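You operate a simulated robot arm through the tools that you are given. There is no shell and no other tool. Be economical: measure what you need, move in short steps, check, and stop when the job is done.

You are at the controls of a simulated robot arm. One attempt, no reset.

Task
Tip the crumbs out of the biscuit tin into the bin and close both.
Fine: the tin goes back where it stood. Set down upright: biscuit tin.

It is judged by the outcome, as a careful person would: the job done as asked, and still so three seconds after it is handed in. It fails if anything else is knocked over, pushed out of place, dropped, spilled or broken.

Robot
A 6-joint arm with a fingered hand, fixed in place. Base frame: the origin is at the foot of the arm, x ahead of it, y to its left, z up. Lengths are in m, angles in rad, forces in N, time in s.
It reaches about 1.346 m from its shoulder. Its first joint turns from -2.601 to 2.601 rad. Payload 3.5 kg.
The TCP is the grasp point between the finger pads, 0.026 m short of the fingertips. In the tool frame z runs along the fingers and y along their closing line. Largest opening 0.132 m; the body of the gripper starts 0.073 m behind the TCP. The gripper is a hand of 4 fingers: y runs from the thumb to the fingers, the wrist lies at [0, 0, -0.234] in the tool frame, and closing takes about 1.5 s.
Orientation is that of the tool frame in the base frame, as a unit quaternion [x, y, z, w]. With the fingers straight down and closing along the base's y, the tool's x points along the base's -x, its y along +y and its z along -z.

Tools
- The arm moves only by the tool nudge_tool. Its arguments are lists of equal length, an entry for each row: "dp": the shift along the base's x, y, z in units of 20 mm (1.0 is 20 mm), a list of three; "angular": the turn, a rotation vector about the base's x, y, z in units of 8 degrees (1.0 is 8 degrees), a list of three; "hand": the gripper command, from -1 (shut) to 1 (fully open), values between in proportion. In form: {"dp": [[dx, dy, dz], ...], "angular": [[rx, ry, rz], ...], "hand": [hand, ...]}. A call has 1 to 12 rows; each row shifts and turns the commanded pose from where the row before left it. A call with a number of a shift or a turn outside -1 to 1 is refused whole. Each row takes 0.2 s and may step no farther than 0.05 m and 0.15 rad from the row before; otherwise, or with a gripper value out of range, the whole call is refused. Where a pose cannot be reached the arm comes as near as it can. A force on the tool above 80 N (or 10 N above the force at the start of the call, whichever is more), or a blocked arm, ends the call early, and 0.2 s more pass. The fingers move at their own pace (about 0.108 m/s each) and stop on an object; they squeeze with about 27 N. The grip force told is the motor's: it shows also when the fingers shut on nothing. Time passes only in rows, and 0.2 s behind the last, so rows that do not move let the fingers close. It gives the time, the measured TCP pose, the force on the tool (base axes), the opening and the grip force at its end, in the units of the frame above (readings bear some noise), with the torque about the TCP (base axes, N m) and any sound that the robot's microphone picked up, and new pictures: "views" is both (left out), scene, wrist or none.
- Cameras (640 x 400 px; columns grow to the right, rows downward): "scene" is fixed at [0.0514, 0.5011, 1.3986]; the picture's right is [0.62, -0.79, 0.00], its down [-0.64, -0.50, -0.59] and it looks along [0.46, 0.36, -0.81] (base axes); focal length 315 px, centre (320, 200). "wrist" rides on the gripper at [0.068, 0.002, -0.097] in the tool frame; the picture's right is [-0.03, 1.00, 0.00], its down [-0.82, -0.02, -0.58] and it looks along [-0.58, -0.01, 0.82] (tool axes); focal length 270 px, centre (320, 200).
- slide_trunk(by): slides the trunk up (or, below 0, down) by that many m; the arm rides with it, the base frame stays. It gives what a move gives, with no picture.
- preshape(shape): the hand has 4 fingers and takes this shape, open, in about a second: jaw (thumb against the fingers, like two jaws); tri (thumb and two fingers); tip (a fingertip pinch); poke (one finger out to press); point (the index stretched); flat (the hand flat); cup (the hand cupped); fist (a fist). The gripper value then closes the fingers along that shape, each until it touches; the sizes above hold for jaw. It gives what a move gives, with no picture.
- locate(camera, pixels): for up to 12 pixels [column, row] of the newest picture of that camera ("zoom" is the newest enlarged one), the place [x, y, z] in the base frame of the surface seen there, good to about 0.002 m. No time passes.
- zoom(camera, box): a new picture of the part [left, top, right, bottom] of that camera's present view, enlarged. No time passes.
- hand_in(): hands the job in; it is judged then, once.

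Keep the steps short. Do not move on a guess: measure, check each grasp and each placing, and mend mistakes. In all there are 80 turns and 200 pictures (those below and enlarged ones count). Leave the gripper open and the arm clear of the work at the hand-in unless told otherwise, and finish with a single line.

The tools are called after "Emit:" as a command line: name --argument value ..., lists and objects as JSON in quotes. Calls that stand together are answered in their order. nudge_tool: Moves the arm, as the interface text tells. Its arguments: {"type":"object","properties":{"dp":{"type":"array"},"angular":{"type":"array"},"hand":{"type":"array"},"views":{"type":"string","enum":["both","scene","wrist","none"]}},"required":["dp","angular","hand"]} The other tools are called the same way: slide_trunk (by) slides the trunk up or down; preshape (shape) gives the hand a shape; locate (camera, pixels) gives the place of the surface under pixels of a picture; zoom (camera, box) takes an enlarged picture of a part of a camera's view; hand_in () hands the job in.

At the start:

```text
time_s: 0.0
eef_pos: [0.4503, 0.5352, 1.0524]
orientation: [-0.001, 1.0, 0.0, 0.0]
ft_force: [-0.2, 0.1, 0.4]
ft_torque: [-0.01, 0.01, 0.02]
grip_width: 0.1319
grip_force: 0.1
shape: jaw
trunk travel left (down, up): [-0.95, 0.02]
```

scene: 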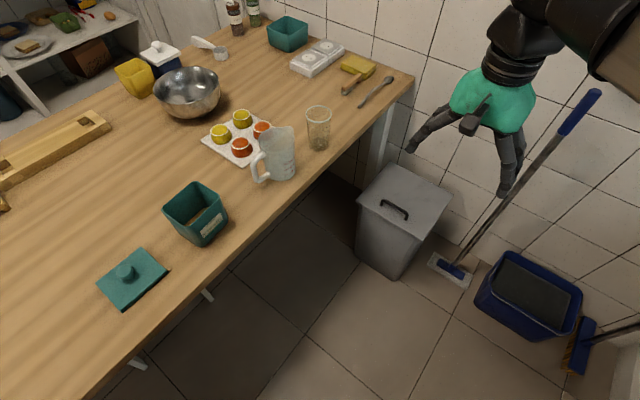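
wrist: 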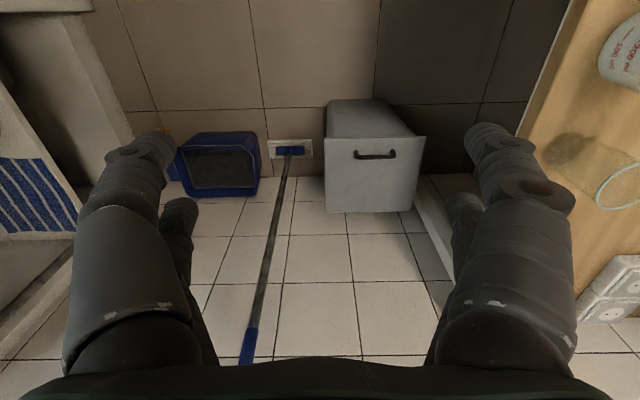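

The open teal tin is near (197,213), its lid near (132,278), and the grey bin with a handled lid near (400,215). I'll enlarge and measure these.

Emit:
zoom --camera "scene" --box '[80, 160, 260, 320]'

Emit:
zoom --camera "scene" --box '[330, 150, 470, 290]'

Emit:
locate --camera "scene" --pixels '[[132, 278], [126, 271], [98, 284], [140, 251], [167, 269], [124, 307], [394, 210], [382, 168], [451, 194], [412, 237], [359, 200], [400, 215]]'

Emit:
locate --camera "scene" --pixels '[[164, 208], [204, 185], [227, 211], [184, 236], [195, 210], [202, 246], [385, 276], [410, 245], [275, 160], [230, 250], [150, 225], [240, 180]]'

```text
2.50 times, centred on (170, 240) of scene
```

zoom: 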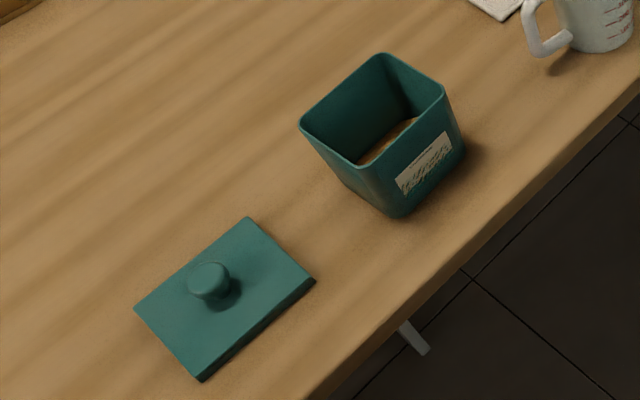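

```text
2.86 times, centred on (400, 220) of scene
```

zoom: 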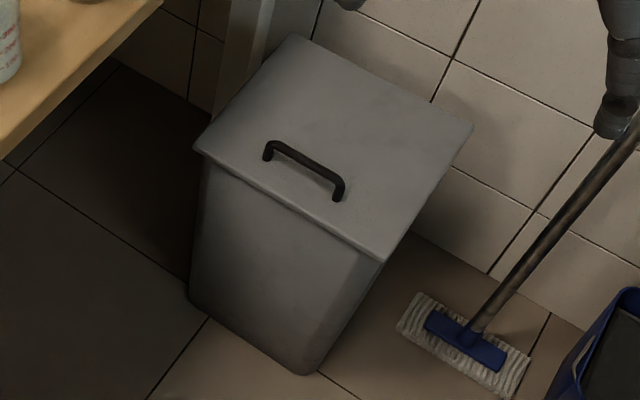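

```text
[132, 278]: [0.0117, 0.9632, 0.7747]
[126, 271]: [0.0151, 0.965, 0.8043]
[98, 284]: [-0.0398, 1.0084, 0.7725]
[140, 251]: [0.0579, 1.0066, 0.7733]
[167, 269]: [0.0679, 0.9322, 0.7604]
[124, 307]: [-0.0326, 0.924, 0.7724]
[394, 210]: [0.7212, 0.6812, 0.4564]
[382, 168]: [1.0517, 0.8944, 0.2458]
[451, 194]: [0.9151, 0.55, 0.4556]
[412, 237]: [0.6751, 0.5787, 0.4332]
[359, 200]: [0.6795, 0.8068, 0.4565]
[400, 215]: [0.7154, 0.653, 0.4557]
```

```text
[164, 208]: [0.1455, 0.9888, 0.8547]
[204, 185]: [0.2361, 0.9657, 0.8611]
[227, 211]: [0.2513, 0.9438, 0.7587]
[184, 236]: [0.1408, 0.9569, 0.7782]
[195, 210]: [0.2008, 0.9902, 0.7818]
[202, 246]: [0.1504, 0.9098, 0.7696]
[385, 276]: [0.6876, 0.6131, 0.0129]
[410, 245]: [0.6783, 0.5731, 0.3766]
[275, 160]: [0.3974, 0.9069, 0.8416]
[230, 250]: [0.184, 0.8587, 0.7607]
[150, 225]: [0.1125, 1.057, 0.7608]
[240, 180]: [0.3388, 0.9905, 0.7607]
```

Table z≈0.76, tin rim z≈0.86, bin lid z≈0.456. I'll measure the bin handle and lid on the enlarged picture.

Emit:
locate --camera "zoom" --pixels '[[268, 150], [275, 144], [305, 161], [338, 180], [338, 196], [200, 150], [380, 255], [470, 130], [295, 40], [380, 110], [300, 185], [290, 215]]'

Emit:
zoom --camera "scene" --box '[150, 170, 240, 260]'

```text
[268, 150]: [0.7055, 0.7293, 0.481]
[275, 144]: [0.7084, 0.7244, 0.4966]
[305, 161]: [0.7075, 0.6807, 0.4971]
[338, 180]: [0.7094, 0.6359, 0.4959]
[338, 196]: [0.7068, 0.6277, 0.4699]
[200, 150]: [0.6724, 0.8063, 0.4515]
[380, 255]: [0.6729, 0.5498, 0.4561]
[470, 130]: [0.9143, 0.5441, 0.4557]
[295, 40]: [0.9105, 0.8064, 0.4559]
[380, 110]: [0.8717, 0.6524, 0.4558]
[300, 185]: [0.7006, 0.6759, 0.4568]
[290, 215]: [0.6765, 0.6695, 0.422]
```

```text
4.44 times, centred on (195, 215) of scene
```

zoom: 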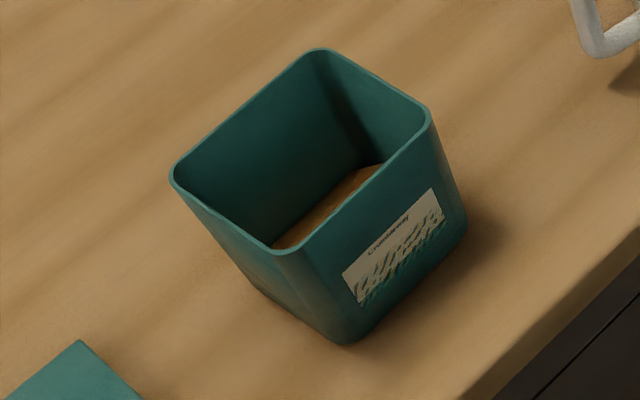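

Now the tin's rim corners and crumbs on this picture.

Emit:
locate --camera "zoom" --pixels '[[173, 178], [318, 51], [430, 115], [285, 250], [240, 115], [378, 78], [222, 222], [365, 182], [340, 195], [350, 338], [465, 235], [255, 280]]'

Emit:
zoom --camera "scene" --box '[85, 235, 185, 325]'

```text
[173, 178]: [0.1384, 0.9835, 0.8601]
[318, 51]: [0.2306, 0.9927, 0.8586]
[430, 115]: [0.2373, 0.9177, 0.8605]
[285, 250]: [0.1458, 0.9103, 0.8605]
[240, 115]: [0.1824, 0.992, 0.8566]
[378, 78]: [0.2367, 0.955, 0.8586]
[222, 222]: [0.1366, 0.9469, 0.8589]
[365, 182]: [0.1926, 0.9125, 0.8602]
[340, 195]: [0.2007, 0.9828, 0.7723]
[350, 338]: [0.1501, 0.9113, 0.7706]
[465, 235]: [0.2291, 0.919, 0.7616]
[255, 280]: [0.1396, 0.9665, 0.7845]
```

```text
4.44 times, centred on (135, 280) of scene
```

zoom: 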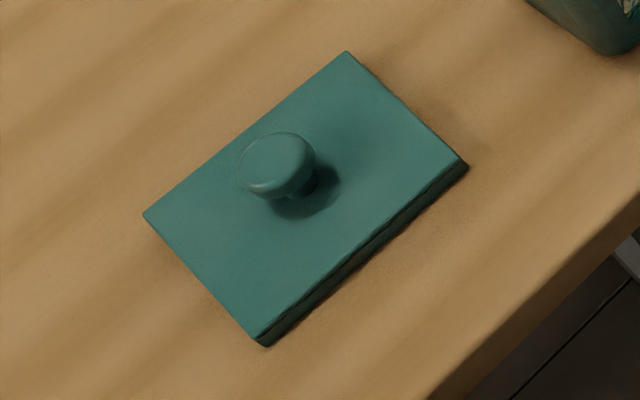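

Measure the lid corners and knob.

Emit:
locate --camera "zoom" --pixels '[[147, 215], [346, 54], [462, 162], [258, 335], [276, 155], [245, 160], [312, 160], [278, 185], [290, 138], [262, 345]]'

Emit:
zoom --camera "wrist" --box '[300, 80, 450, 220]'

```text
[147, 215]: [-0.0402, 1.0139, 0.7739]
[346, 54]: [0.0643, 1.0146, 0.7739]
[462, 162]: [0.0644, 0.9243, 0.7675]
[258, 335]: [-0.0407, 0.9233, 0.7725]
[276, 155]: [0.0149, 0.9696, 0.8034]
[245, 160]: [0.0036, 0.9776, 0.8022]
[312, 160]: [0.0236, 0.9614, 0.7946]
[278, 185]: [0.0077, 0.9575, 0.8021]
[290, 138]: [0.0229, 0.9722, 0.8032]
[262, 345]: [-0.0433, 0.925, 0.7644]
```

```text
2.86 times, centred on (375, 150) of wrist
```

zoom: 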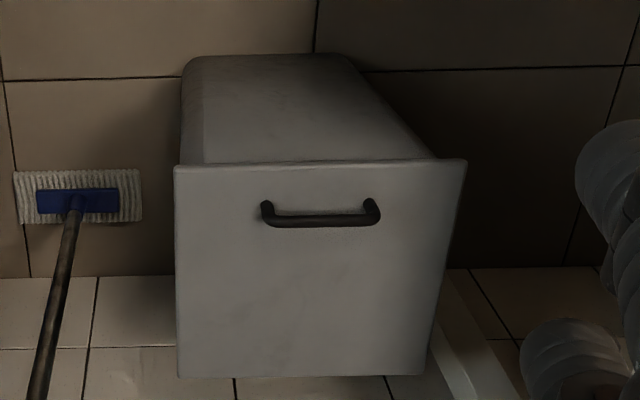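

Lid: centre about (0.012,0.969), knob top z≈0.803. Next: the table edge, wall, mop and other obstacles around the bin.

Emit:
locate --camera "scene" --pixels '[[413, 76], [320, 160], [360, 115], [450, 110], [480, 235], [520, 195], [595, 95], [550, 145], [470, 160], [230, 245], [405, 130], [375, 155]]'

Emit:
locate --camera "wrist" --pixels '[[370, 60], [370, 240], [290, 150], [260, 280], [250, 350], [215, 250], [375, 155], [330, 135], [420, 135], [520, 110], [450, 250], [300, 320]]'

```text
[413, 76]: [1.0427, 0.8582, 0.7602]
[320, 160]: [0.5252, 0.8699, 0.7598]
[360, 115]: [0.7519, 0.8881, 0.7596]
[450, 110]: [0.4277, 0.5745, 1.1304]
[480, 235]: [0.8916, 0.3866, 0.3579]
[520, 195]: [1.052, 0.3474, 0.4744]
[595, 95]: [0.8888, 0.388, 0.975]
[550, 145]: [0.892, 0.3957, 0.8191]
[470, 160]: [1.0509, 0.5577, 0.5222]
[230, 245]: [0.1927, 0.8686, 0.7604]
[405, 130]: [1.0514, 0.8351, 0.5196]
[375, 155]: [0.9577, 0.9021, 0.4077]
```

```text
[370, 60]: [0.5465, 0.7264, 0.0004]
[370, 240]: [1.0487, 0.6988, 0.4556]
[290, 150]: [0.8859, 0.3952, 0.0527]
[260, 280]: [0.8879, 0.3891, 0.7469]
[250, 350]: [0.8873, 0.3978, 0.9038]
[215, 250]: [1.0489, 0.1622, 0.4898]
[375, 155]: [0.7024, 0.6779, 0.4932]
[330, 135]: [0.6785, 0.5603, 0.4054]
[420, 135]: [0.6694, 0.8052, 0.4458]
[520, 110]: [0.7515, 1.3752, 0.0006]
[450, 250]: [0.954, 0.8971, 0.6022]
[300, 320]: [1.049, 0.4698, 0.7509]
```

Bin lid spans x 0.673–0.912, y 0.55–0.806; handle bar along y at x≈0.707, z≈0.492; wall at x=1.05. I turn the hand so it closes along x and move it high toward the handle.

Emit:
nudge_tool --dp '[[1, 0.6, 0], [1, 0.6, 0], [1, 0.6, 0], [1, 0.6, 0], [1, 0.6, 0], [1, 0.6, 0], [1, 0.6, 0], [1, 0.6, 0], [1, 0.6, 0], [1, 0.6, 0], [1, 0.6, 0], [1, 0.6, 0]]' --angular '[[0, 0, -1], [0, 0, -1], [0, 0, -1], [0, 0, -1], [0, 0, -1], [0, 0, -1], [0, 0, -1], [0, 0, -1], [0, 0, -1], [0, 0, -1], [0, 0, -1], [0, 0, -0.25]]' --hand '[1, 1, 1, 1, 1, 1, 1, 1, 1, 1, 1, 1]'

```text
time_s: 2.6
eef_pos: [0.6919, 0.6817, 1.0505]
orientation: [0.708, 0.706, 0.0, 0.0]
ft_force: [-0.4, -0.7, -1.6]
ft_torque: [0.03, -0.01, -0.03]
grip_width: 0.1317
grip_force: 0.2
shape: jaw
trunk travel left (down, up): [-0.95, 0.02]
```

scene: 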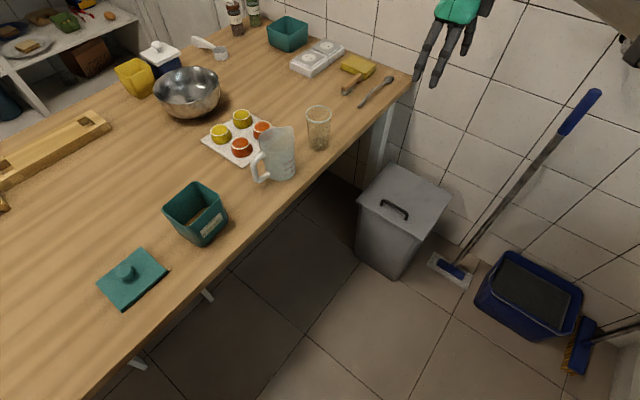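
wrist: 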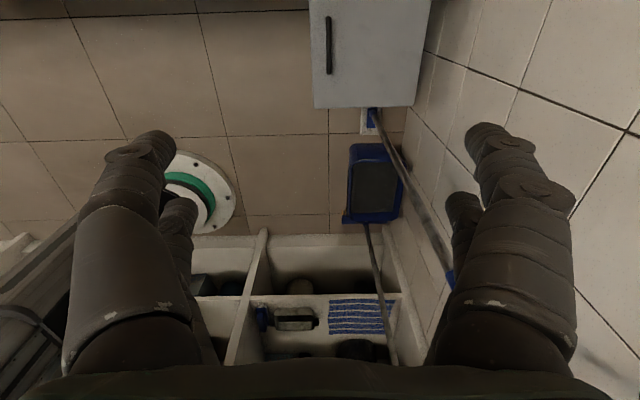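

Hand is above the bin's handle. I lower with the trunk in stages.

Emit:
slide_trunk --by -0.3

Emit:
nudge_tool --dp '[[0.75, 0, 0]]' --angular '[[0, 0, 0]]' --hand '[1]'

```text
time_s: 5.6
eef_pos: [0.6905, 0.6803, 0.7506]
orientation: [0.707, 0.707, 0.0, 0.0]
ft_force: [0.7, 1.0, -1.2]
ft_torque: [0.0, -0.01, 0.01]
grip_width: 0.1322
grip_force: 0.1
shape: jaw
trunk travel left (down, up): [-0.65, 0.32]
```

```text
time_s: 6.0
eef_pos: [0.7066, 0.6806, 0.7499]
orientation: [0.707, 0.707, 0.0, -0.001]
ft_force: [0.2, 0.2, 0.4]
ft_torque: [0.02, 0.0, -0.03]
grip_width: 0.1318
grip_force: 0.0
shape: jaw
trunk travel left (down, up): [-0.65, 0.32]
```

scene: 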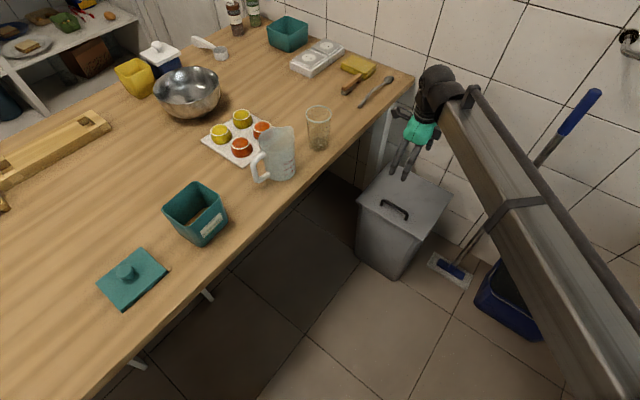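
wrist: 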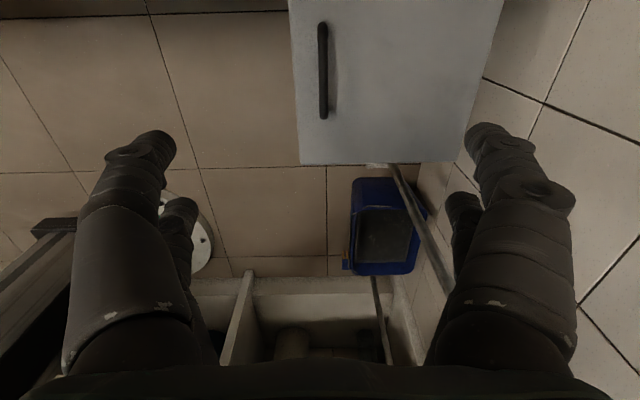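

Handle centred at column 323 in the wrist view. Down 0.2 m more.

Emit:
slide_trunk --by -0.2

Emit:
nudge_tool --dp '[[0, 0, 0]]' --angular '[[0, 0, 0]]' --hand '[1]'

Emit:
zoom --camera "scene" --box '[340, 100, 500, 260]'

Emit:
locate --camera "wrist" --pixels '[[323, 100], [323, 150], [323, 50]]'

```text
time_s: 8.2
eef_pos: [0.7053, 0.6817, 0.5511]
orientation: [0.707, 0.707, 0.0, 0.0]
ft_force: [-0.6, -0.1, -0.6]
ft_torque: [0.03, 0.0, -0.03]
grip_width: 0.1317
grip_force: 0.0
shape: jaw
trunk travel left (down, up): [-0.45, 0.52]
```

```text
time_s: 8.6
eef_pos: [0.7063, 0.68, 0.552]
orientation: [0.707, 0.707, 0.0, -0.001]
ft_force: [0.5, -0.5, 0.6]
ft_torque: [-0.01, -0.03, 0.02]
grip_width: 0.1321
grip_force: 0.1
shape: jaw
trunk travel left (down, up): [-0.45, 0.52]
```

scene: 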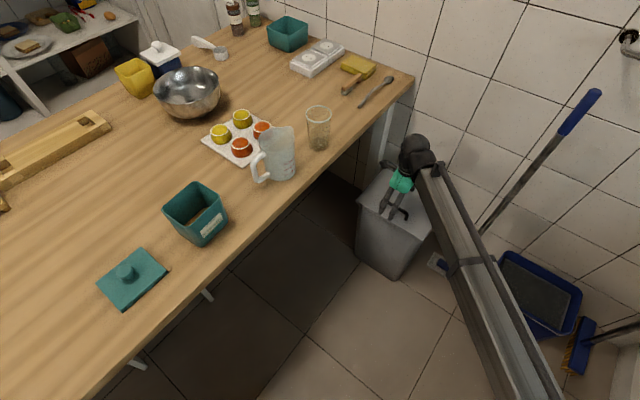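
wrist: 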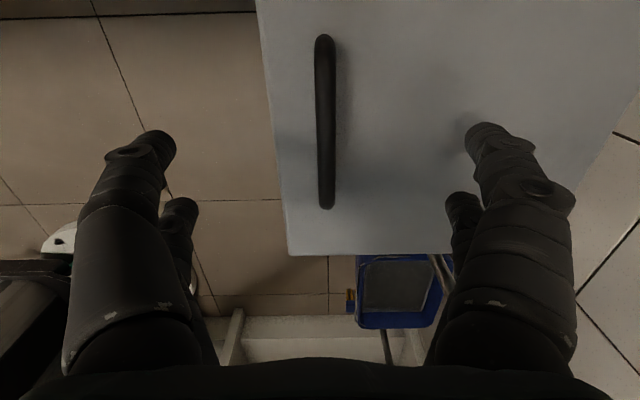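

```text
2.50 times, centred on (420, 180) of scene
```

zoom: 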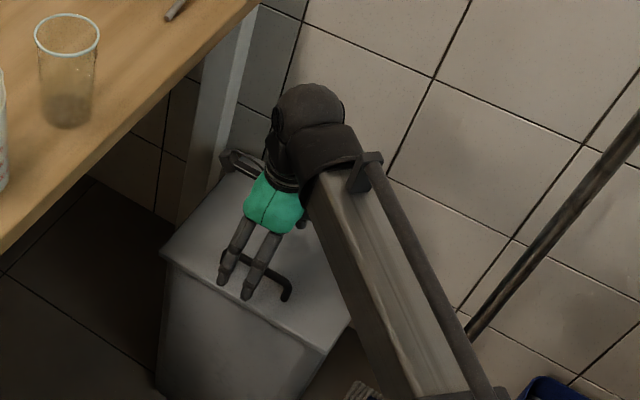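

```text
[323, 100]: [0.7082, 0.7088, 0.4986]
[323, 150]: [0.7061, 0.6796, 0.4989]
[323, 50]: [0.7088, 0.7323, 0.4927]
```

Handle bar at x≈0.707, top z≈0.499. Descend to z≈0.491 (tips ~9 mm above the lid) and close.

Emit:
nudge_tool --dp '[[0, 0, -1], [0, 0, -1], [0, 0, -1], [0, 0, 0], [0, 0, 0], [0, 0, 0], [0, 0, 0], [0, 0, 0], [0, 0, 0]]' --angular '[[0, 0, 0], [0, 0, 0], [0, 0, 0], [0, 0, 0], [0, 0, 0], [0, 0, 0], [0, 0, 0], [0, 0, 0], [0, 0, 0]]' --hand '[1, 1, 1, -1, -1, -1, -1, -1, -1]'

```text
time_s: 10.6
eef_pos: [0.7058, 0.6804, 0.5507]
orientation: [0.707, 0.707, 0.0, -0.001]
ft_force: [-0.4, 0.8, 0.2]
ft_torque: [0.01, 0.0, -0.01]
grip_width: 0.0001
grip_force: 27.1
shape: jaw
out of reach, approached as far as the arm can: row 1, 2, 3
trunk travel left (down, up): [-0.45, 0.52]
```

scene: 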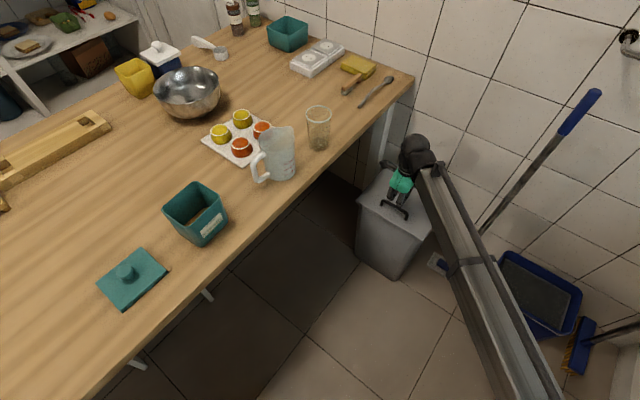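
wrist: 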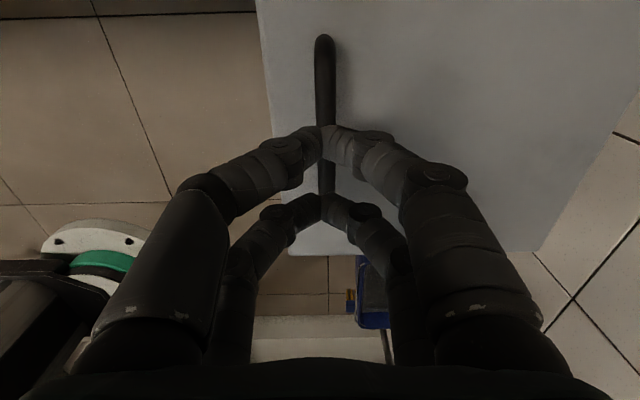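

The arm is fully stretched from above; fingers shut on nothing. I'll open, raise the tool with the arm, then lower the trunk so there is slack.

Emit:
nudge_tool --dp '[[0, 0, 1], [0, 0, 1], [0, 0, 1], [0, 0, 1], [0, 0, 1], [0, 0, 1], [0, 0, 1], [0, 0, 1], [0, 0, 1], [0, 0, 1], [0, 0, 1], [0, 0, 1]]' --angular '[[0, 0, 0], [0, 0, 0], [0, 0, 0], [0, 0, 0], [0, 0, 0], [0, 0, 0], [0, 0, 0], [0, 0, 0], [0, 0, 0], [0, 0, 0], [0, 0, 0], [0, 0, 0]]' --hand '[1, 1, 1, 1, 1, 1, 1, 1, 1, 1, 1, 1]' --views "none"

Emit:
slide_trunk --by -0.24

```text
time_s: 13.2
eef_pos: [0.7064, 0.6812, 0.5513]
orientation: [0.707, 0.707, 0.0, 0.0]
ft_force: [-0.7, 0.1, -0.6]
ft_torque: [0.01, 0.01, 0.03]
grip_width: 0.132
grip_force: 0.1
shape: jaw
out of reach, approached as far as the arm can: row 1, 2, 3, 4, 5, 6, 7, 8, 9, 10, 11, 12
trunk travel left (down, up): [-0.45, 0.52]
```

```text
time_s: 14.3
eef_pos: [0.6949, 0.6788, 0.4702]
orientation: [0.705, 0.71, 0.002, -0.001]
ft_force: [-30.9, -3.2, 71.8]
ft_torque: [-0.04, -6.04, -0.29]
grip_width: 0.1318
grip_force: 0.1
shape: jaw
trunk travel left (down, up): [-0.361, 0.609]
stopped: the force on the tool passed its limit at 106 N (the readings are from after the stop); the commanded pose is now the measured one
```

The arm did not rise and the trunk pressed the fingers on the bin lid; raising the trunk at once.

Emit:
slide_trunk --by 0.1

Emit:
nudge_tool --dp '[[0, 0, 0.5]]' --angular '[[0, 0, 0]]' --hand '[1]'

Emit:
zoom --camera "scene" --box '[340, 100, 500, 260]'

```text
time_s: 15.7
eef_pos: [0.7023, 0.681, 0.5614]
orientation: [0.705, 0.709, -0.002, -0.001]
ft_force: [-0.1, 0.8, 0.2]
ft_torque: [0.02, 0.0, -0.01]
grip_width: 0.1322
grip_force: 0.2
shape: jaw
trunk travel left (down, up): [-0.461, 0.509]
```

```text
time_s: 16.1
eef_pos: [0.7012, 0.6815, 0.5621]
orientation: [0.705, 0.709, -0.002, -0.001]
ft_force: [-0.5, 1.1, 0.0]
ft_torque: [0.0, 0.03, 0.01]
grip_width: 0.132
grip_force: 0.1
shape: jaw
out of reach, approached as far as the arm can: row 1
trunk travel left (down, up): [-0.461, 0.509]
```

scene: 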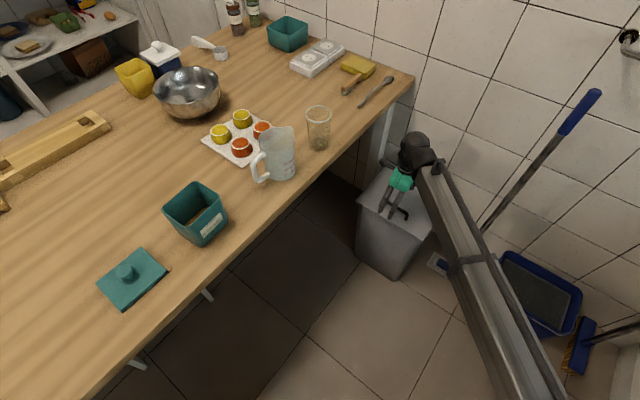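
wrist: 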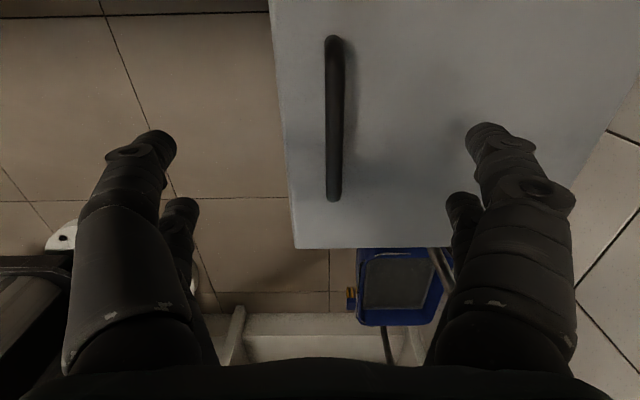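

```text
2.50 times, centred on (420, 180) of scene
```

zoom: 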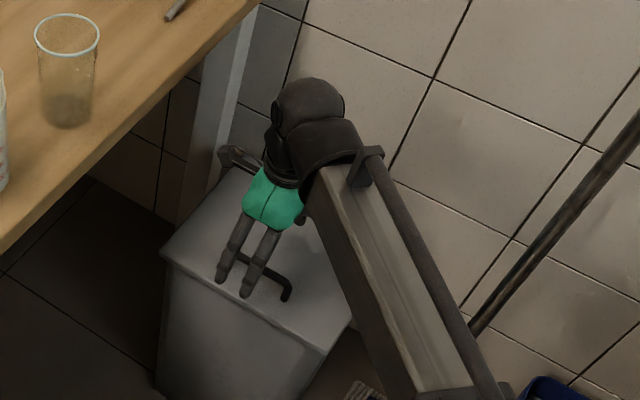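

Bin still in place. I test in which direction the arm has freedom: a small pull back toward the base.

Emit:
nudge_tool --dp '[[-0.7, -0.7, 0], [-0.7, -0.7, 0]]' --angular '[[0, 0, 0], [0, 0, 0]]' --hand '[1, 1]' --views "none"

Emit:
locate --camera "scene" --pixels '[[405, 155], [420, 150], [440, 190], [465, 230], [480, 270], [500, 320], [530, 380], [470, 190], [411, 237]]'

```text
time_s: 16.7
eef_pos: [0.6733, 0.6541, 0.5628]
orientation: [0.705, 0.709, -0.002, -0.001]
ft_force: [0.9, -0.7, -0.1]
ft_torque: [-0.03, 0.01, 0.0]
grip_width: 0.1322
grip_force: 0.0
shape: jaw
trunk travel left (down, up): [-0.461, 0.509]
```

```text
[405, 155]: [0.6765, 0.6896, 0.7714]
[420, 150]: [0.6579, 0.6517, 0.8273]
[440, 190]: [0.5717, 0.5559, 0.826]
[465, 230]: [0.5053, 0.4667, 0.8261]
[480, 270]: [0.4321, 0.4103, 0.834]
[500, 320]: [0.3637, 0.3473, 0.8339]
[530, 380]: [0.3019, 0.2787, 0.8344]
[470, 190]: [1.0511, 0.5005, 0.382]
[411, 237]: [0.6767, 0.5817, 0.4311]
```

The arm is nearly straight at shoulder height here, so the trunk must do vertical work and the hand needs tilting. I pitch the hand 45° (pointing +x and down) while backing off, giving reach to follow the lid's arc.

Emit:
nudge_tool --dp '[[-0.5, 0.4, 0.5], [-0.5, 0.4, 0.5], [-0.5, 0.4, 0.5], [0, 0, 0.2], [0, 0, 0], [0, 0, 0]]' --angular '[[0, -1, 0], [0, -1, 0], [0, -1, 0], [0, -1, 0], [0, -1, 0], [0, -0.6, 0]]' --hand '[1, 1, 1, 1, 1, 1]'

```text
time_s: 18.1
eef_pos: [0.6424, 0.6773, 0.63]
orientation: [0.653, 0.656, 0.267, 0.269]
ft_force: [0.1, -0.6, -0.9]
ft_torque: [0.02, 0.02, -0.01]
grip_width: 0.132
grip_force: 0.1
shape: jaw
out of reach, approached as far as the arm can: row 1, 2, 4, 5, 6
trunk travel left (down, up): [-0.461, 0.509]
```

scene: 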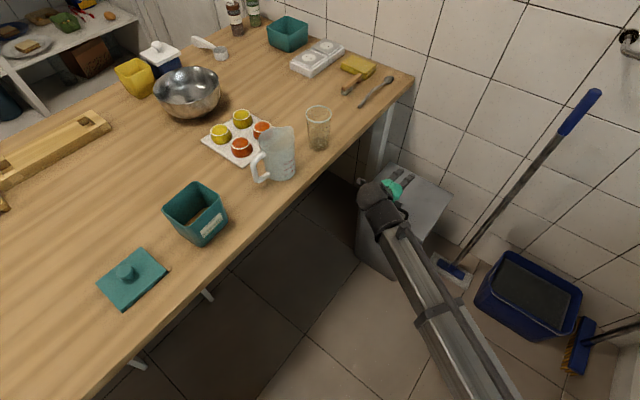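
wrist: 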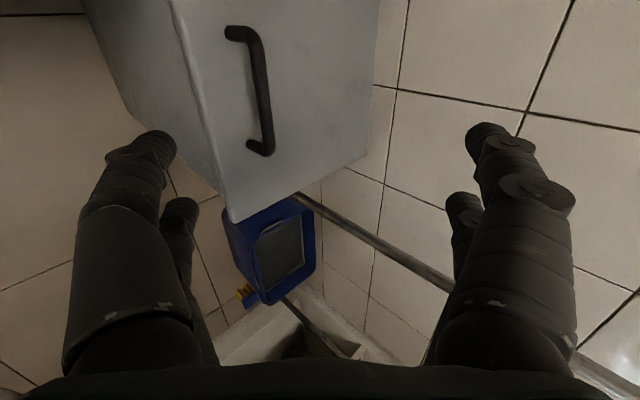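

The readings show the wrist height only follows the trunk (arm links move level), so I use the trunk for height and nudges for horizontal moves. I half close the hand (~65 mm) and lower 0.112 m in front of the handle, with the thumb low to hook under the bar.

Emit:
nudge_tool --dp '[[0, 0, 0], [0, 0, 0], [0, 0, 0]]' --angular '[[0, 0, 0], [0, 0, 0], [0, 0, 0]]' --hand '[0, 0, 0]' --views "none"

Emit:
slide_trunk --by -0.112

Emit:
zoom --camera "wrist" --box '[80, 0, 560, 300]'

Emit:
zoom --camera "scene" --box '[330, 140, 470, 280]'

```text
time_s: 18.9
eef_pos: [0.6422, 0.6773, 0.629]
orientation: [0.652, 0.656, 0.267, 0.27]
ft_force: [0.6, 0.5, -0.5]
ft_torque: [0.01, -0.03, 0.03]
grip_width: 0.0667
grip_force: 0.1
shape: jaw
trunk travel left (down, up): [-0.461, 0.509]
```

```text
time_s: 20.3
eef_pos: [0.6415, 0.6764, 0.5177]
orientation: [0.653, 0.656, 0.267, 0.269]
ft_force: [0.3, 0.3, -0.5]
ft_torque: [0.0, 0.01, 0.0]
grip_width: 0.0665
grip_force: 0.0
shape: jaw
trunk travel left (down, up): [-0.349, 0.621]
```

```text
1.33 times, centred on (320, 150) of wrist
```

zoom: 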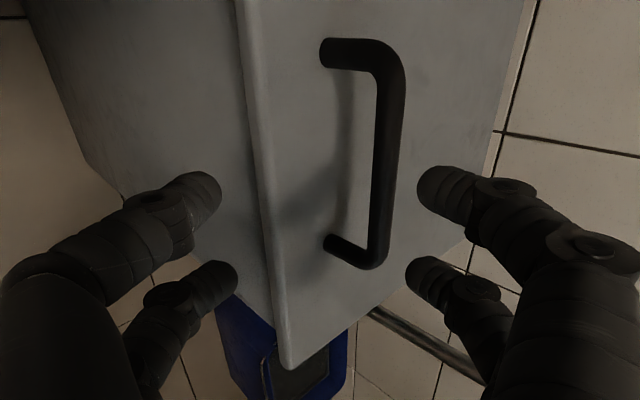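

```text
2.86 times, centred on (400, 210) of scene
```

zoom: 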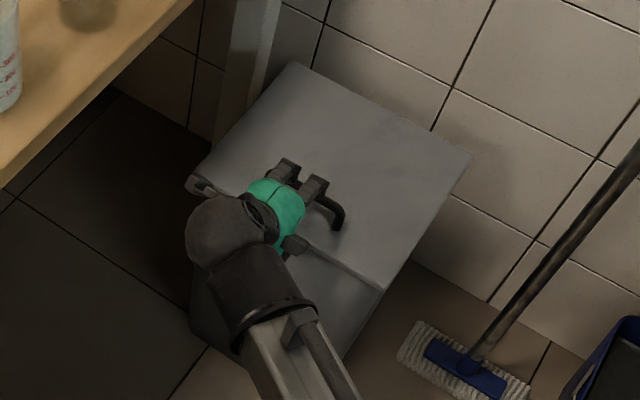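

Two digits on each side. I check their y against the handle's posts.

Emit:
locate --camera "zoom" --pixels '[[290, 165], [318, 185], [340, 215], [295, 245]]'

Emit:
nudge_tool --dp '[[0, 0.1, 0]]' --angular '[[0, 0, 0]]' --hand '[0]' --views "wrist"

Emit:
locate --camera "wrist" --pixels '[[240, 140], [250, 205], [398, 140], [390, 205], [365, 100], [365, 190], [365, 40], [330, 182]]'

```text
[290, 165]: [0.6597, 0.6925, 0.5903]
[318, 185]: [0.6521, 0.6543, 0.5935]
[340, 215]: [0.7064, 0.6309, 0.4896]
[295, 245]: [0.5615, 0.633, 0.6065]
```

```text
time_s: 20.7
eef_pos: [0.6418, 0.6797, 0.5175]
orientation: [0.653, 0.656, 0.268, 0.269]
ft_force: [-0.2, 0.2, 0.2]
ft_torque: [-0.03, 0.01, 0.0]
grip_width: 0.0664
grip_force: 0.0
shape: jaw
trunk travel left (down, up): [-0.349, 0.621]
```

wrist: 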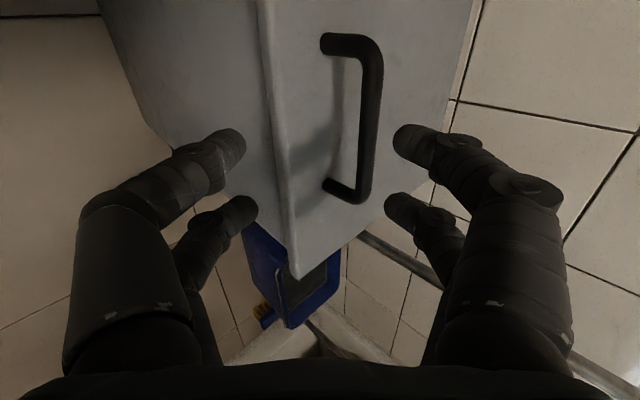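

```text
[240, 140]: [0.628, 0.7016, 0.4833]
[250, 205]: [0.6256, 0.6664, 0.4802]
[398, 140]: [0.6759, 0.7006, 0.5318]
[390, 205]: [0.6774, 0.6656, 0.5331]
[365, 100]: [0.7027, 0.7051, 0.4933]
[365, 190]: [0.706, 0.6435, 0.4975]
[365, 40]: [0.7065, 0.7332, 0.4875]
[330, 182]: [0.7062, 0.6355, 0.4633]
```

Digits at y 0.665–0.70 fit between the posts (0.637–0.722). Lower 7 mm and slide +x under the bar.

Emit:
slide_trunk --by -0.007

Emit:
nudge_tool --dp '[[1, 0, 0], [1, 0, 0], [1, 0, 0], [0.5, 0, 0]]' --angular '[[0, 0, 0], [0, 0, 0], [0, 0, 0], [0, 0, 0]]' --hand '[0, 0, 0, 0]'

Emit:
zoom --camera "wrist" --box '[180, 20, 460, 240]'

```text
time_s: 21.2
eef_pos: [0.6431, 0.6792, 0.5101]
orientation: [0.653, 0.656, 0.268, 0.269]
ft_force: [-0.1, 0.5, -0.4]
ft_torque: [-0.01, 0.01, -0.03]
grip_width: 0.0664
grip_force: 0.1
shape: jaw
trunk travel left (down, up): [-0.342, 0.628]
```

```text
time_s: 22.2
eef_pos: [0.7118, 0.6801, 0.5116]
orientation: [0.653, 0.655, 0.268, 0.269]
ft_force: [-0.7, -0.1, 0.0]
ft_torque: [0.02, 0.04, 0.01]
grip_width: 0.0662
grip_force: 0.1
shape: jaw
trunk travel left (down, up): [-0.342, 0.628]
```

scene: 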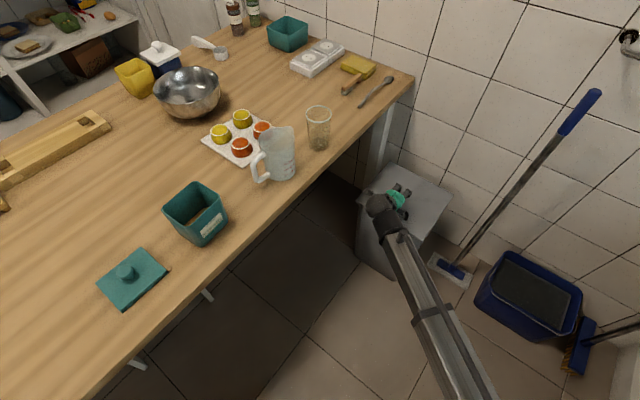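
wrist: 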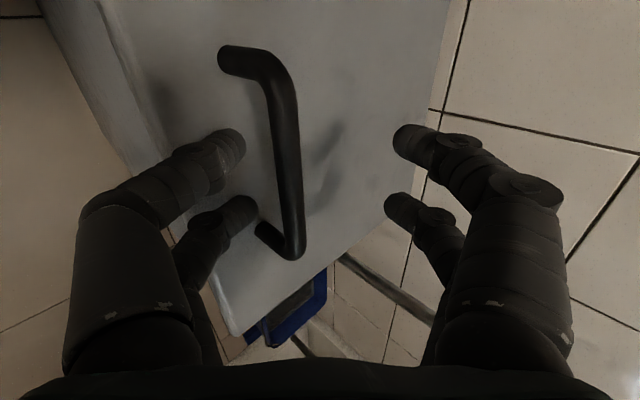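

```text
1.82 times, centred on (320, 130) of wrist
```

zoom: 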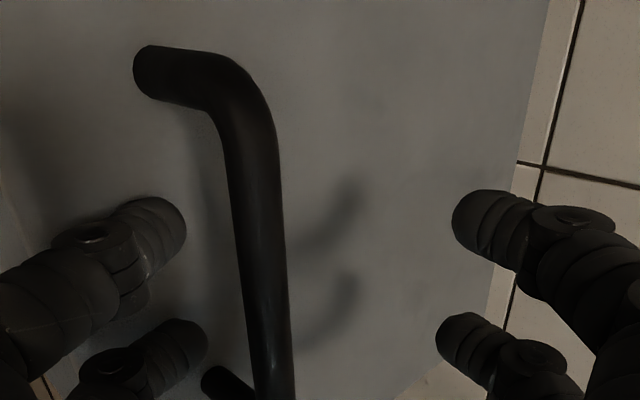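

Digit tips are just before the bar; slide another 20 mm under it, then close to a loose cage.

Emit:
nudge_tool --dp '[[0.5, 0, 0], [0.5, 0, 0], [0, 0, 0]]' --angular '[[0, 0, 0], [0, 0, 0], [0, 0, 0]]' --hand '[0, 0, 0]' --views "wrist"

Emit:
zoom --camera "wrist" --box '[180, 20, 460, 240]'

```text
time_s: 23.1
eef_pos: [0.7322, 0.6795, 0.5095]
orientation: [0.652, 0.656, 0.268, 0.27]
ft_force: [-0.4, 0.1, -0.1]
ft_torque: [0.02, 0.01, 0.0]
grip_width: 0.0665
grip_force: 0.1
shape: jaw
trunk travel left (down, up): [-0.342, 0.628]
```

wrist: 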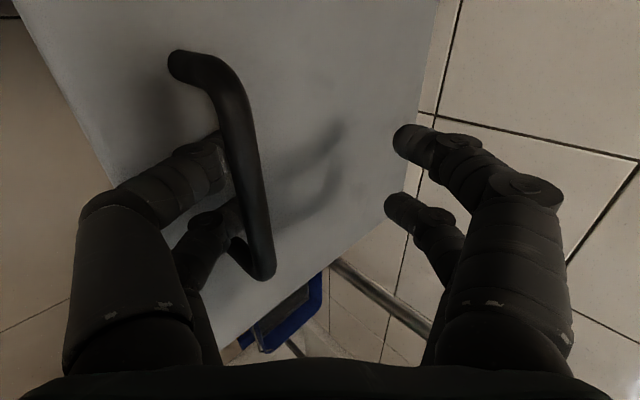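

```text
1.82 times, centred on (320, 130) of wrist
```

zoom: 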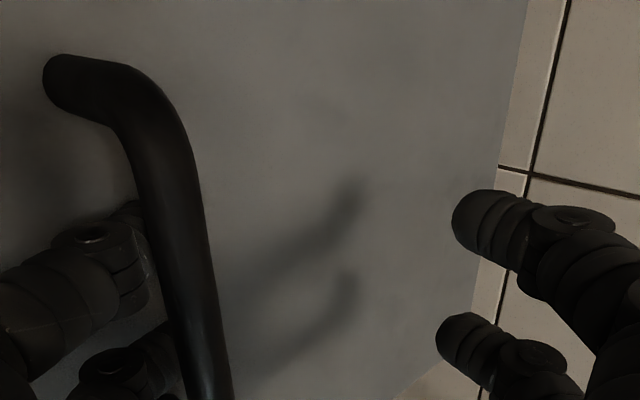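

The tips are under the bar. Lift 15 mm with the trunk as a hook and read the force.

Emit:
slide_trunk --by 0.02

Emit:
nudge_tool --dp '[[0, 0, 0]]' --angular '[[0, 0, 0]]' --hand '[0]'

Emit:
zoom --camera "scene" --box '[330, 140, 470, 280]'

```text
time_s: 23.7
eef_pos: [0.7321, 0.6787, 0.5302]
orientation: [0.653, 0.656, 0.268, 0.268]
ft_force: [0.2, 0.4, -0.2]
ft_torque: [-0.02, -0.02, 0.01]
grip_width: 0.0676
grip_force: 0.1
shape: jaw
trunk travel left (down, up): [-0.362, 0.608]
```

```text
time_s: 24.1
eef_pos: [0.7323, 0.6793, 0.5294]
orientation: [0.653, 0.656, 0.267, 0.27]
ft_force: [-0.1, 0.3, -0.9]
ft_torque: [-0.01, 0.01, 0.0]
grip_width: 0.0677
grip_force: 0.1
shape: jaw
trunk travel left (down, up): [-0.362, 0.608]
```

scene: 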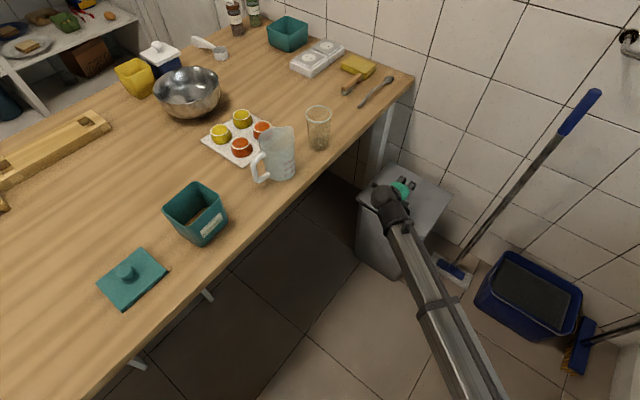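
wrist: 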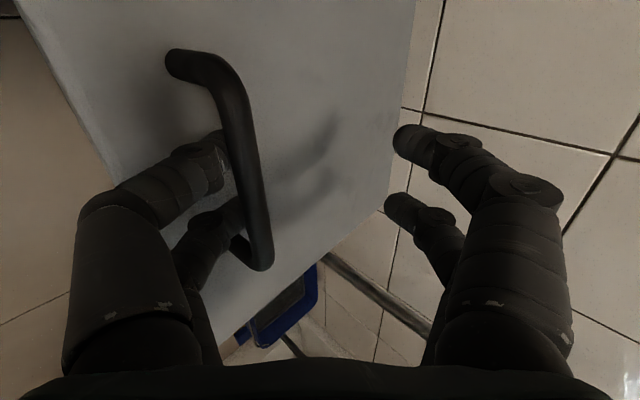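

```text
2.86 times, centred on (400, 210) of scene
```

zoom: 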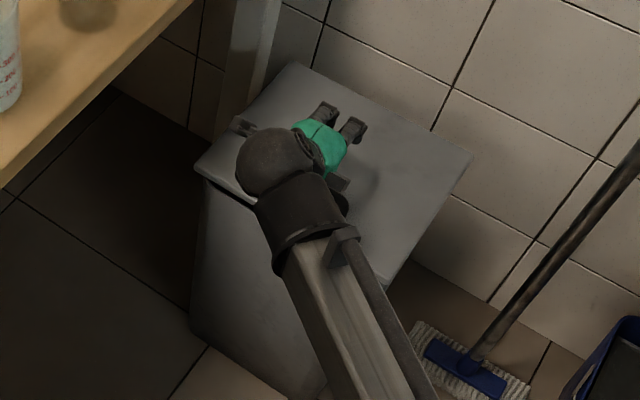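

Handle stayed with the digits while the TCP rose 20 mm, with almost no force. Verify the lid's tilt.

Emit:
locate --camera "zoom" --pixels '[[205, 172], [385, 270], [465, 155], [300, 70], [400, 180]]'

Emit:
locate --camera "wrist" --pixels '[[250, 130], [300, 60], [370, 100], [180, 60]]'

```text
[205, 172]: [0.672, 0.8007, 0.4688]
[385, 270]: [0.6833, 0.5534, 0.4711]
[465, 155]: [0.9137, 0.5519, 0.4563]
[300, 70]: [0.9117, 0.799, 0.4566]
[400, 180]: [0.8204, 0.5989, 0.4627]
```

```text
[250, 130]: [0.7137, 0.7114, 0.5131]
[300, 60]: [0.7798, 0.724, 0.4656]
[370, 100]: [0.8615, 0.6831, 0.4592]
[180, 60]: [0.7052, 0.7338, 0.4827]
```

Hinged at the rear (x≈0.912, z≈0.452). I follow the arc in alternating steps: +x 10 mm, trunk +40 mm, then +x 25 mm.

Emit:
nudge_tool --dp '[[0.5, 0, 0]]' --angular '[[0, 0, 0]]' --hand '[0]' --views "none"

Emit:
slide_trunk --by 0.04

Emit:
nudge_tool --dp '[[0.5, 0, 0], [0.5, 0, 0]]' --angular '[[0, 0, 0], [0, 0, 0]]' --hand '[0, 0]'

Emit:
locate --camera "wrist" --pixels '[[250, 130], [300, 60], [370, 100], [180, 60]]'

```text
time_s: 24.5
eef_pos: [0.7413, 0.6795, 0.5309]
orientation: [0.652, 0.656, 0.267, 0.269]
ft_force: [-6.2, -0.3, 0.0]
ft_torque: [0.0, 0.16, 0.14]
grip_width: 0.0699
grip_force: 0.0
shape: jaw
trunk travel left (down, up): [-0.362, 0.608]
```

```text
time_s: 25.4
eef_pos: [0.7411, 0.6793, 0.5705]
orientation: [0.653, 0.656, 0.267, 0.269]
ft_force: [-0.8, -0.6, -0.6]
ft_torque: [0.0, -0.01, -0.04]
grip_width: 0.0438
grip_force: 0.0
shape: jaw
trunk travel left (down, up): [-0.402, 0.568]
```

```text
time_s: 25.9
eef_pos: [0.7629, 0.6785, 0.5722]
orientation: [0.653, 0.656, 0.268, 0.269]
ft_force: [-2.5, 0.5, -1.9]
ft_torque: [-0.03, -0.02, 0.03]
grip_width: 0.0189
grip_force: 27.0
shape: jaw
trunk travel left (down, up): [-0.402, 0.568]
```

scene: 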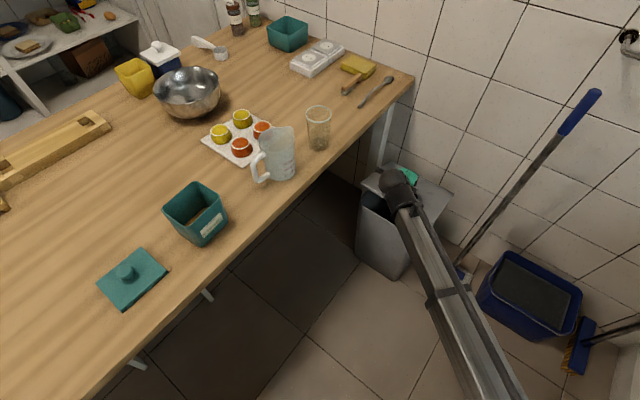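
wrist: 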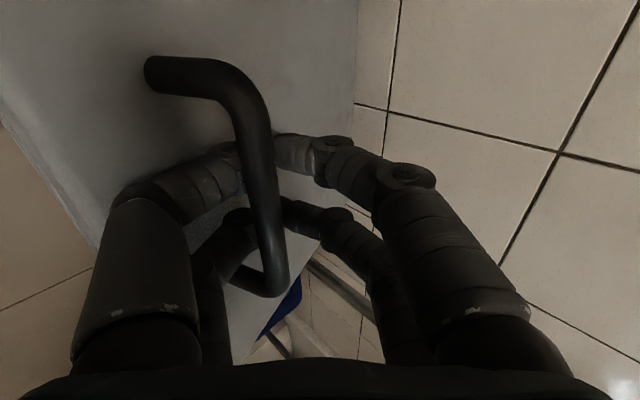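

```text
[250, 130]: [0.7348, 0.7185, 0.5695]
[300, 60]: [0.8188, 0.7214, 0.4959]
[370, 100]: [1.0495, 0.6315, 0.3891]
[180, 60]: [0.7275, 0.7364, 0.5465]
```

The fingers have closed into a cage round the bar; the lid is at about 22°. Continue the arc to ~40°.

Emit:
slide_trunk --by 0.025

Emit:
nudge_tool --dp '[[0.5, 0, 0], [0.5, 0, 0]]' --angular '[[0, 0, 0], [0, 0, 0]]' --hand '[-0.5, -0.5]' --views "none"

Emit:
slide_trunk --by 0.025

Emit:
nudge_tool --dp '[[0.5, 0, 0], [0.5, 0, 0]]' --angular '[[0, 0, 0], [0, 0, 0]]' --hand '[-0.5, -0.5]'

```text
time_s: 26.7
eef_pos: [0.7656, 0.6773, 0.5938]
orientation: [0.652, 0.656, 0.268, 0.27]
ft_force: [11.6, 0.3, -9.0]
ft_torque: [-0.15, -0.27, -0.12]
grip_width: 0.0179
grip_force: 27.3
shape: jaw
trunk travel left (down, up): [-0.427, 0.543]
```

```text
time_s: 27.3
eef_pos: [0.7833, 0.6779, 0.5956]
orientation: [0.652, 0.656, 0.268, 0.269]
ft_force: [0.5, 0.1, -1.6]
ft_torque: [0.02, -0.02, 0.03]
grip_width: 0.0331
grip_force: 0.0
shape: jaw
trunk travel left (down, up): [-0.427, 0.543]
```

```text
time_s: 28.0
eef_pos: [0.7833, 0.6782, 0.6197]
orientation: [0.652, 0.656, 0.268, 0.27]
ft_force: [0.2, -0.5, 0.8]
ft_torque: [0.0, 0.08, 0.0]
grip_width: 0.0332
grip_force: 0.1
shape: jaw
trunk travel left (down, up): [-0.452, 0.518]
```

```text
time_s: 28.6
eef_pos: [0.8021, 0.6802, 0.6208]
orientation: [0.653, 0.655, 0.268, 0.269]
ft_force: [-1.4, -0.3, -0.8]
ft_torque: [0.0, -0.01, 0.04]
grip_width: 0.0339
grip_force: 0.0
shape: jaw
trunk travel left (down, up): [-0.452, 0.518]
```

scene: 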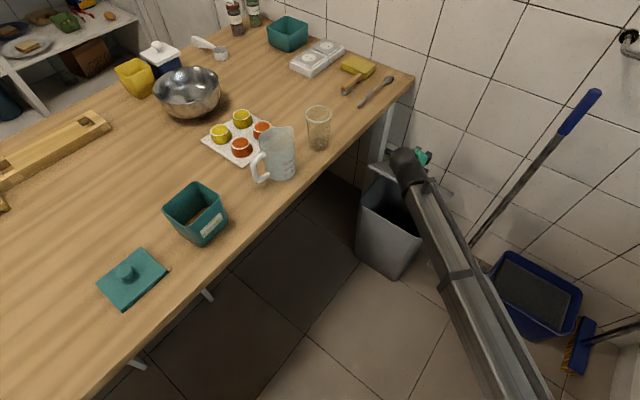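
wrist: 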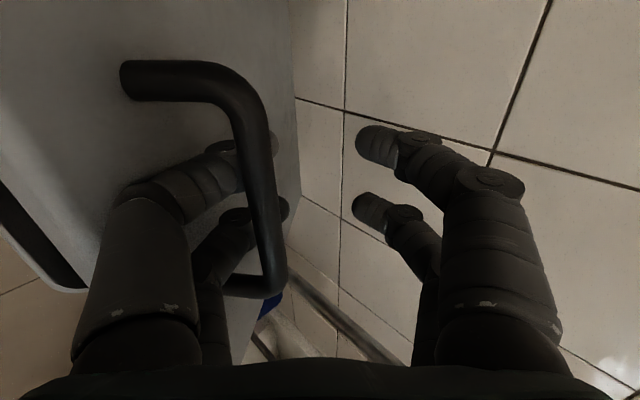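

Lid near 40°, smoothly. Continue toward 60°.

Emit:
slide_trunk --by 0.015

Emit:
nudge_tool --dp '[[0.5, 0, 0], [0.5, 0, 0], [0.5, 0, 0]]' --angular '[[0, 0, 0], [0, 0, 0], [0, 0, 0]]' --hand '[-0.5, -0.5, -0.5]' --views "none"

Emit:
slide_trunk --by 0.015

Emit:
nudge_tool --dp '[[0.5, 0, 0], [0.5, 0, 0]]' --angular '[[0, 0, 0], [0, 0, 0]]' --hand '[-0.5, -0.5]'

Emit:
zoom --camera "scene" --box '[330, 120, 480, 280]'

```text
time_s: 29.2
eef_pos: [0.8045, 0.6776, 0.6355]
orientation: [0.652, 0.655, 0.269, 0.269]
ft_force: [4.5, 0.0, -5.8]
ft_torque: [-0.1, 0.01, -0.07]
grip_width: 0.0341
grip_force: 0.1
shape: jaw
trunk travel left (down, up): [-0.467, 0.503]
```

```text
time_s: 30.0
eef_pos: [0.8324, 0.6809, 0.6359]
orientation: [0.652, 0.656, 0.269, 0.269]
ft_force: [-0.8, 0.5, -1.3]
ft_torque: [0.0, 0.01, 0.01]
grip_width: 0.0149
grip_force: 27.1
shape: jaw
trunk travel left (down, up): [-0.467, 0.503]
```

```text
time_s: 30.6
eef_pos: [0.8367, 0.6782, 0.6444]
orientation: [0.653, 0.656, 0.265, 0.269]
ft_force: [26.2, -2.4, -40.7]
ft_torque: [-0.52, -1.37, -0.29]
grip_width: 0.0125
grip_force: 26.8
shape: jaw
trunk travel left (down, up): [-0.482, 0.488]
```

```text
time_s: 31.2
eef_pos: [0.8509, 0.6793, 0.6517]
orientation: [0.653, 0.655, 0.269, 0.268]
ft_force: [-5.7, -4.0, -1.6]
ft_torque: [0.08, 0.98, -0.08]
grip_width: 0.0128
grip_force: 26.8
shape: jaw
trunk travel left (down, up): [-0.482, 0.488]
```

scene: 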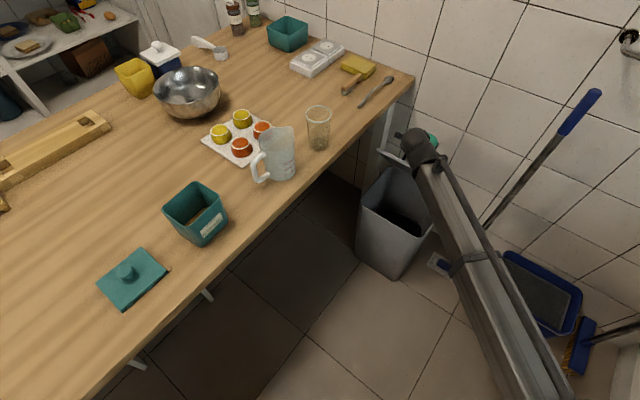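
wrist: 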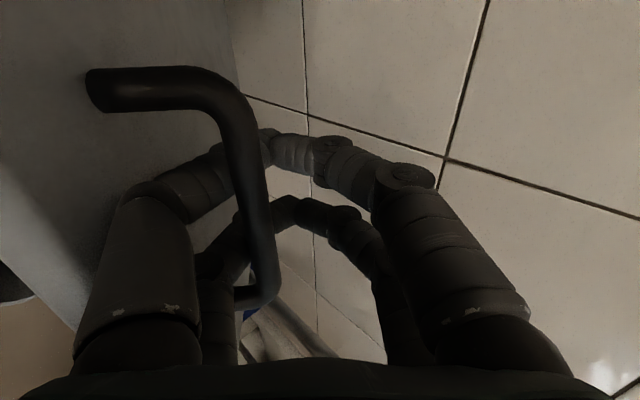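

```text
2.50 times, centred on (405, 200) of scene
```

zoom: 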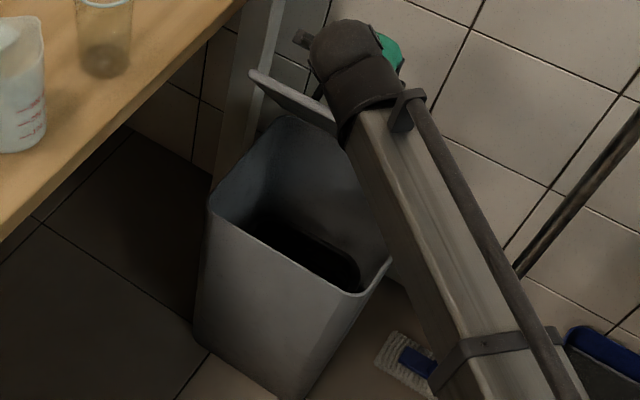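

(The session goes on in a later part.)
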